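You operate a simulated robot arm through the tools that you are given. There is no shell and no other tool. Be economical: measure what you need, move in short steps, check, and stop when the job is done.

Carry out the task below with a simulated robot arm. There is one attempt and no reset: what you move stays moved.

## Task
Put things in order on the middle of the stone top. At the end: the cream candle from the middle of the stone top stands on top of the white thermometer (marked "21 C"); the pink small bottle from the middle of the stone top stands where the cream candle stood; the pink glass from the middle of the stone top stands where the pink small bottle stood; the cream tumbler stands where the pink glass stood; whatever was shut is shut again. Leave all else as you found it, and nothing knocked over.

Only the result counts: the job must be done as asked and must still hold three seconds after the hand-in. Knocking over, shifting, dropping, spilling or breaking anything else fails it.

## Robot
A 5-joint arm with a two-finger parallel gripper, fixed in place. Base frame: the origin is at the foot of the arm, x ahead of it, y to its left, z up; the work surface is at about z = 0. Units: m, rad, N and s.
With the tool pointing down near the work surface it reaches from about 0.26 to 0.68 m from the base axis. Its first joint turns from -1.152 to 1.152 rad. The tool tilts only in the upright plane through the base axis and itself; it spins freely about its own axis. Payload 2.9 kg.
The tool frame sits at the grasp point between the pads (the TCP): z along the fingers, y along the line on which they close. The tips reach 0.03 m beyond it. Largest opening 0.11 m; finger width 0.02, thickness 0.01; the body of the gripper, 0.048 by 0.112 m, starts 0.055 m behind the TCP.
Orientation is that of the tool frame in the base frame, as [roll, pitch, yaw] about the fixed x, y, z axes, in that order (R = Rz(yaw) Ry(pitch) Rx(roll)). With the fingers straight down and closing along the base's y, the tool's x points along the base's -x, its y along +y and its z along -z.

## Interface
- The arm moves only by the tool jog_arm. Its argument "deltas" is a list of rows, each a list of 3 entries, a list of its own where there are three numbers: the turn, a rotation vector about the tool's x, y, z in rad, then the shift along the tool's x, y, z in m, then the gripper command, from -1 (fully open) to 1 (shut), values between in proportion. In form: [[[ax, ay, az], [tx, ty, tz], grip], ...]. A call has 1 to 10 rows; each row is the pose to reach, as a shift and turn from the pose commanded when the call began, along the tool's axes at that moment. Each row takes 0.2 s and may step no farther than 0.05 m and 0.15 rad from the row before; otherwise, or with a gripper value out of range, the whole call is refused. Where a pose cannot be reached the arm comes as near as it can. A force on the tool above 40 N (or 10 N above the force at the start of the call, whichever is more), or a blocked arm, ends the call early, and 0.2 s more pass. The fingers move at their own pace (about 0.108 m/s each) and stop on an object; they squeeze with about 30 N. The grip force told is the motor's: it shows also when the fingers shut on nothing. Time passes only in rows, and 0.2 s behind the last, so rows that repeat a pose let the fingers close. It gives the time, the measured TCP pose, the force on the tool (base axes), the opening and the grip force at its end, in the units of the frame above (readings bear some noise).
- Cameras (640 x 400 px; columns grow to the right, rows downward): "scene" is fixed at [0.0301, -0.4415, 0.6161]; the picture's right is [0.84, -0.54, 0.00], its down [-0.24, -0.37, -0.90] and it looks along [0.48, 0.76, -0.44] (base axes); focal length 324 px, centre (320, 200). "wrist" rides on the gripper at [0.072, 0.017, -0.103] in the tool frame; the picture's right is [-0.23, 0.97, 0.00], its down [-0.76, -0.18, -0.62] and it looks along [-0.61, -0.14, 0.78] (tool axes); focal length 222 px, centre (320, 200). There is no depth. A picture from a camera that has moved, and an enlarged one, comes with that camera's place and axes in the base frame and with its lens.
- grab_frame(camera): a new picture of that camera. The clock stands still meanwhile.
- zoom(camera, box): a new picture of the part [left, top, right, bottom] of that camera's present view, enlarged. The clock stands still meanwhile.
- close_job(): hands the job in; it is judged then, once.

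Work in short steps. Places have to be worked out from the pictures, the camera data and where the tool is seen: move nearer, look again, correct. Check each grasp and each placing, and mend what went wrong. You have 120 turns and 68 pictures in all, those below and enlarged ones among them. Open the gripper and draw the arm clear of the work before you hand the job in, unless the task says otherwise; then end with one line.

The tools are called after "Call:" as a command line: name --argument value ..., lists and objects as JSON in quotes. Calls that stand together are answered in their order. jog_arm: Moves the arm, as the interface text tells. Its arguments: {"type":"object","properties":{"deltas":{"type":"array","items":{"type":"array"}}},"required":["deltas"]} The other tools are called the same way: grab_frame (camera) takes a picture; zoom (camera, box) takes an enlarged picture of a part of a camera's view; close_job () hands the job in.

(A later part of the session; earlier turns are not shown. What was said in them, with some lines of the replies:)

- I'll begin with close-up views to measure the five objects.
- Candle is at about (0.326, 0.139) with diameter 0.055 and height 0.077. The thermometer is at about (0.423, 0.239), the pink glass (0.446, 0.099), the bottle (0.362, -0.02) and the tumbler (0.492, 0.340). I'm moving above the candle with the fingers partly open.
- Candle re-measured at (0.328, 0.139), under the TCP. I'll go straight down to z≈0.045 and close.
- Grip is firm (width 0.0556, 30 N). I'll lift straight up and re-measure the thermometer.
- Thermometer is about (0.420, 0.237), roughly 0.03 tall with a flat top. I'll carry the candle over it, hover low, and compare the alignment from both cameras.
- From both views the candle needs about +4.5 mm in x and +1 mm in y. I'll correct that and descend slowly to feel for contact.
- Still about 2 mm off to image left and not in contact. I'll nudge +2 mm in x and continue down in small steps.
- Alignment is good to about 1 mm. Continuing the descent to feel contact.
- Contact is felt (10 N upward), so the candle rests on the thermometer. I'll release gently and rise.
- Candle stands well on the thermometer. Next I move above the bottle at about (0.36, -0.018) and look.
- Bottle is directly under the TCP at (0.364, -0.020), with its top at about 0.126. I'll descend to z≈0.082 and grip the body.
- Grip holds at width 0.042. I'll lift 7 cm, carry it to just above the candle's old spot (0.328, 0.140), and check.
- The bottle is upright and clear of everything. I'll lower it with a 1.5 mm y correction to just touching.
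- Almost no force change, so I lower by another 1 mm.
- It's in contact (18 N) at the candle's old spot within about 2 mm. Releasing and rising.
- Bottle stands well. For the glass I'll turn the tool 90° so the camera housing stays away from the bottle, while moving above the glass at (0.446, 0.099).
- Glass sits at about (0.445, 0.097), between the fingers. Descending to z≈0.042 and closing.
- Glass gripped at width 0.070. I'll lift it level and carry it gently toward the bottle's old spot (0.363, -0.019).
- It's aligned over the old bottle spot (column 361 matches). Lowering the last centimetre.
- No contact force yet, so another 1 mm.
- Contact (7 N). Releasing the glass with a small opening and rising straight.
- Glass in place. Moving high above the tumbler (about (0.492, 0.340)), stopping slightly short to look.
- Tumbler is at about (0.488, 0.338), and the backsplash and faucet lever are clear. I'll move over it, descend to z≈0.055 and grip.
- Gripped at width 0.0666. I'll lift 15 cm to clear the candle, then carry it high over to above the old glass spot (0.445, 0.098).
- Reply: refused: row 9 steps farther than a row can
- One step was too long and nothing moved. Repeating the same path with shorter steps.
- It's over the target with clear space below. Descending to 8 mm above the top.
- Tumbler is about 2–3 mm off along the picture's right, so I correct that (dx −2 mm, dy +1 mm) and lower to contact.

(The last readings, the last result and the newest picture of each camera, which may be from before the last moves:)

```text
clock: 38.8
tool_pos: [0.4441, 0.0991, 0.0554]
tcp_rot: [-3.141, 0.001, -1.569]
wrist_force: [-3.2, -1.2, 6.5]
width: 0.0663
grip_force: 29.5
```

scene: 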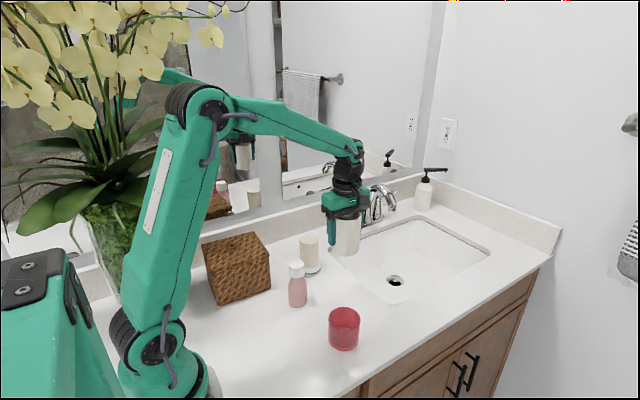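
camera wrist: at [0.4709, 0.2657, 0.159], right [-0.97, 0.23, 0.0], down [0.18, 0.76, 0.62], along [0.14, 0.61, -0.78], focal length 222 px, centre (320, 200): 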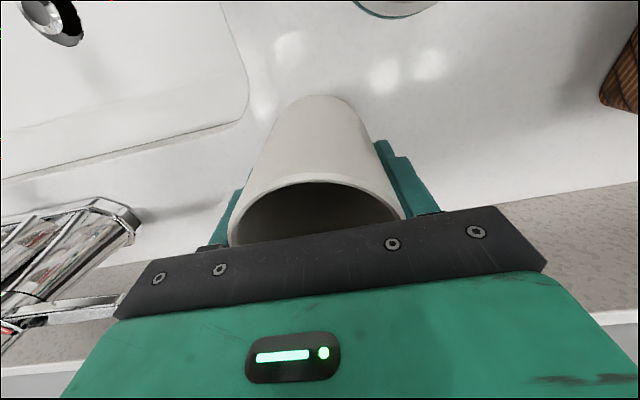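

Contact (about 9 N change). Releasing and rising straight.

Call:
jog_arm --deltas '[[[0, 0, 0], [0, 0, 0], -0.3], [[0, 0, 0], [0, 0, 0], -0.7], [[0, 0, 0], [0, 0, 0], -0.7], [[0, 0, 0], [0, 0, -0.03], -0.7], [[0, 0, 0], [0, 0, -0.07], -0.7], [[0, 0, 0], [0, 0, -0.11], -0.7], [[0, 0, 0], [0, 0, -0.15], -0.7], [[0, 0, 0], [0, 0, -0.19], -0.7], [[0, 0, 0], [0, 0, -0.22], -0.7], [[0, 0, 0], [0, 0, -0.22], -0.7]]'

Call:
grab_frame --camera "scene"

Call:
zoom --camera "scene" --box '[260, 200, 400, 350]'

Call:
grab_frame --camera "wrist"

```text
clock: 41.0
tool_pos: [0.4439, 0.0973, 0.2747]
tcp_rot: [-3.141, 0.001, -1.571]
wrist_force: [-0.1, -0.2, -0.2]
width: 0.0936
grip_force: 0.1
```

```text
29 pictures are left
```

scene: 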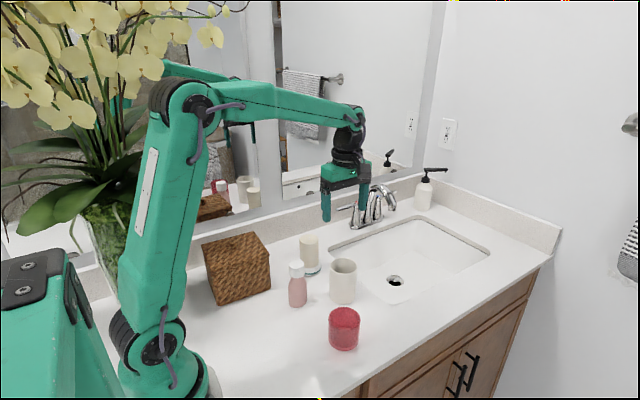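

```text
2.67 times, centred on (330, 275) of scene
camera zoom: at [0.0301, -0.4415, 0.6161], right [0.84, -0.54, 0.0], down [-0.24, -0.37, -0.9], along [0.48, 0.76, -0.44], focal length 865 px, centre (293, 0)
```

zoom: 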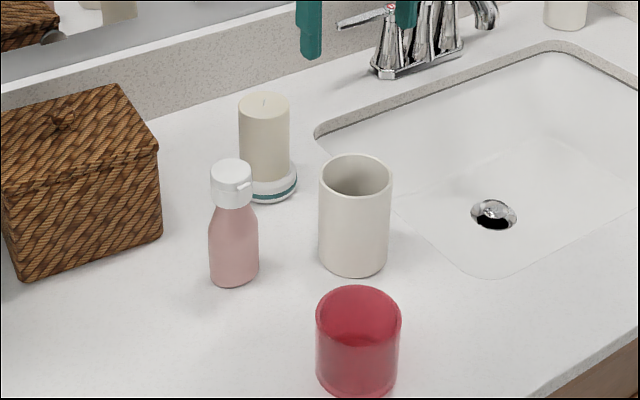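

```text
27 pictures are left
camera wrist: at [0.4264, 0.026, 0.379], right [-0.97, 0.23, 0.0], down [0.18, 0.76, 0.62], along [0.14, 0.61, -0.78], focal length 222 px, centre (320, 200)
```

wrist: 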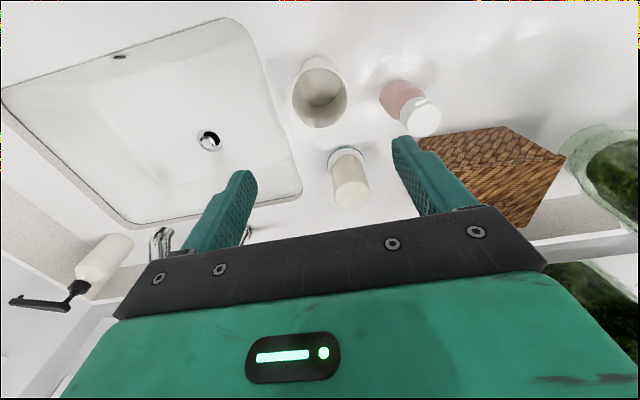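

All four objects stand upright in their places and nothing else moved. I'll open fully, draw the arm up a little more, then hand in.

Call:
jog_arm --deltas '[[[0, 0, 0], [0, 0, -0.04], -1], [[0, 0, 0], [0, 0, -0.08], -1], [[0, 0, 0], [0, 0, -0.08], -1]]'

```text
clock: 41.8
tool_pos: [0.4443, 0.099, 0.3545]
tcp_rot: [-3.141, 0.001, -1.571]
wrist_force: [0.6, 0.1, -0.2]
width: 0.1099
grip_force: 0.0
```

The gripper is open and the arm is well clear of the work, so I'm handing in.

Call:
close_job

```text
The job is handed in.
```

The job is handed in: the candle stands on the thermometer, and the bottle, glass and tumbler each stand in their new places, within about 3 mm by the camera views. Nothing was knocked over and nothing had to be opened.
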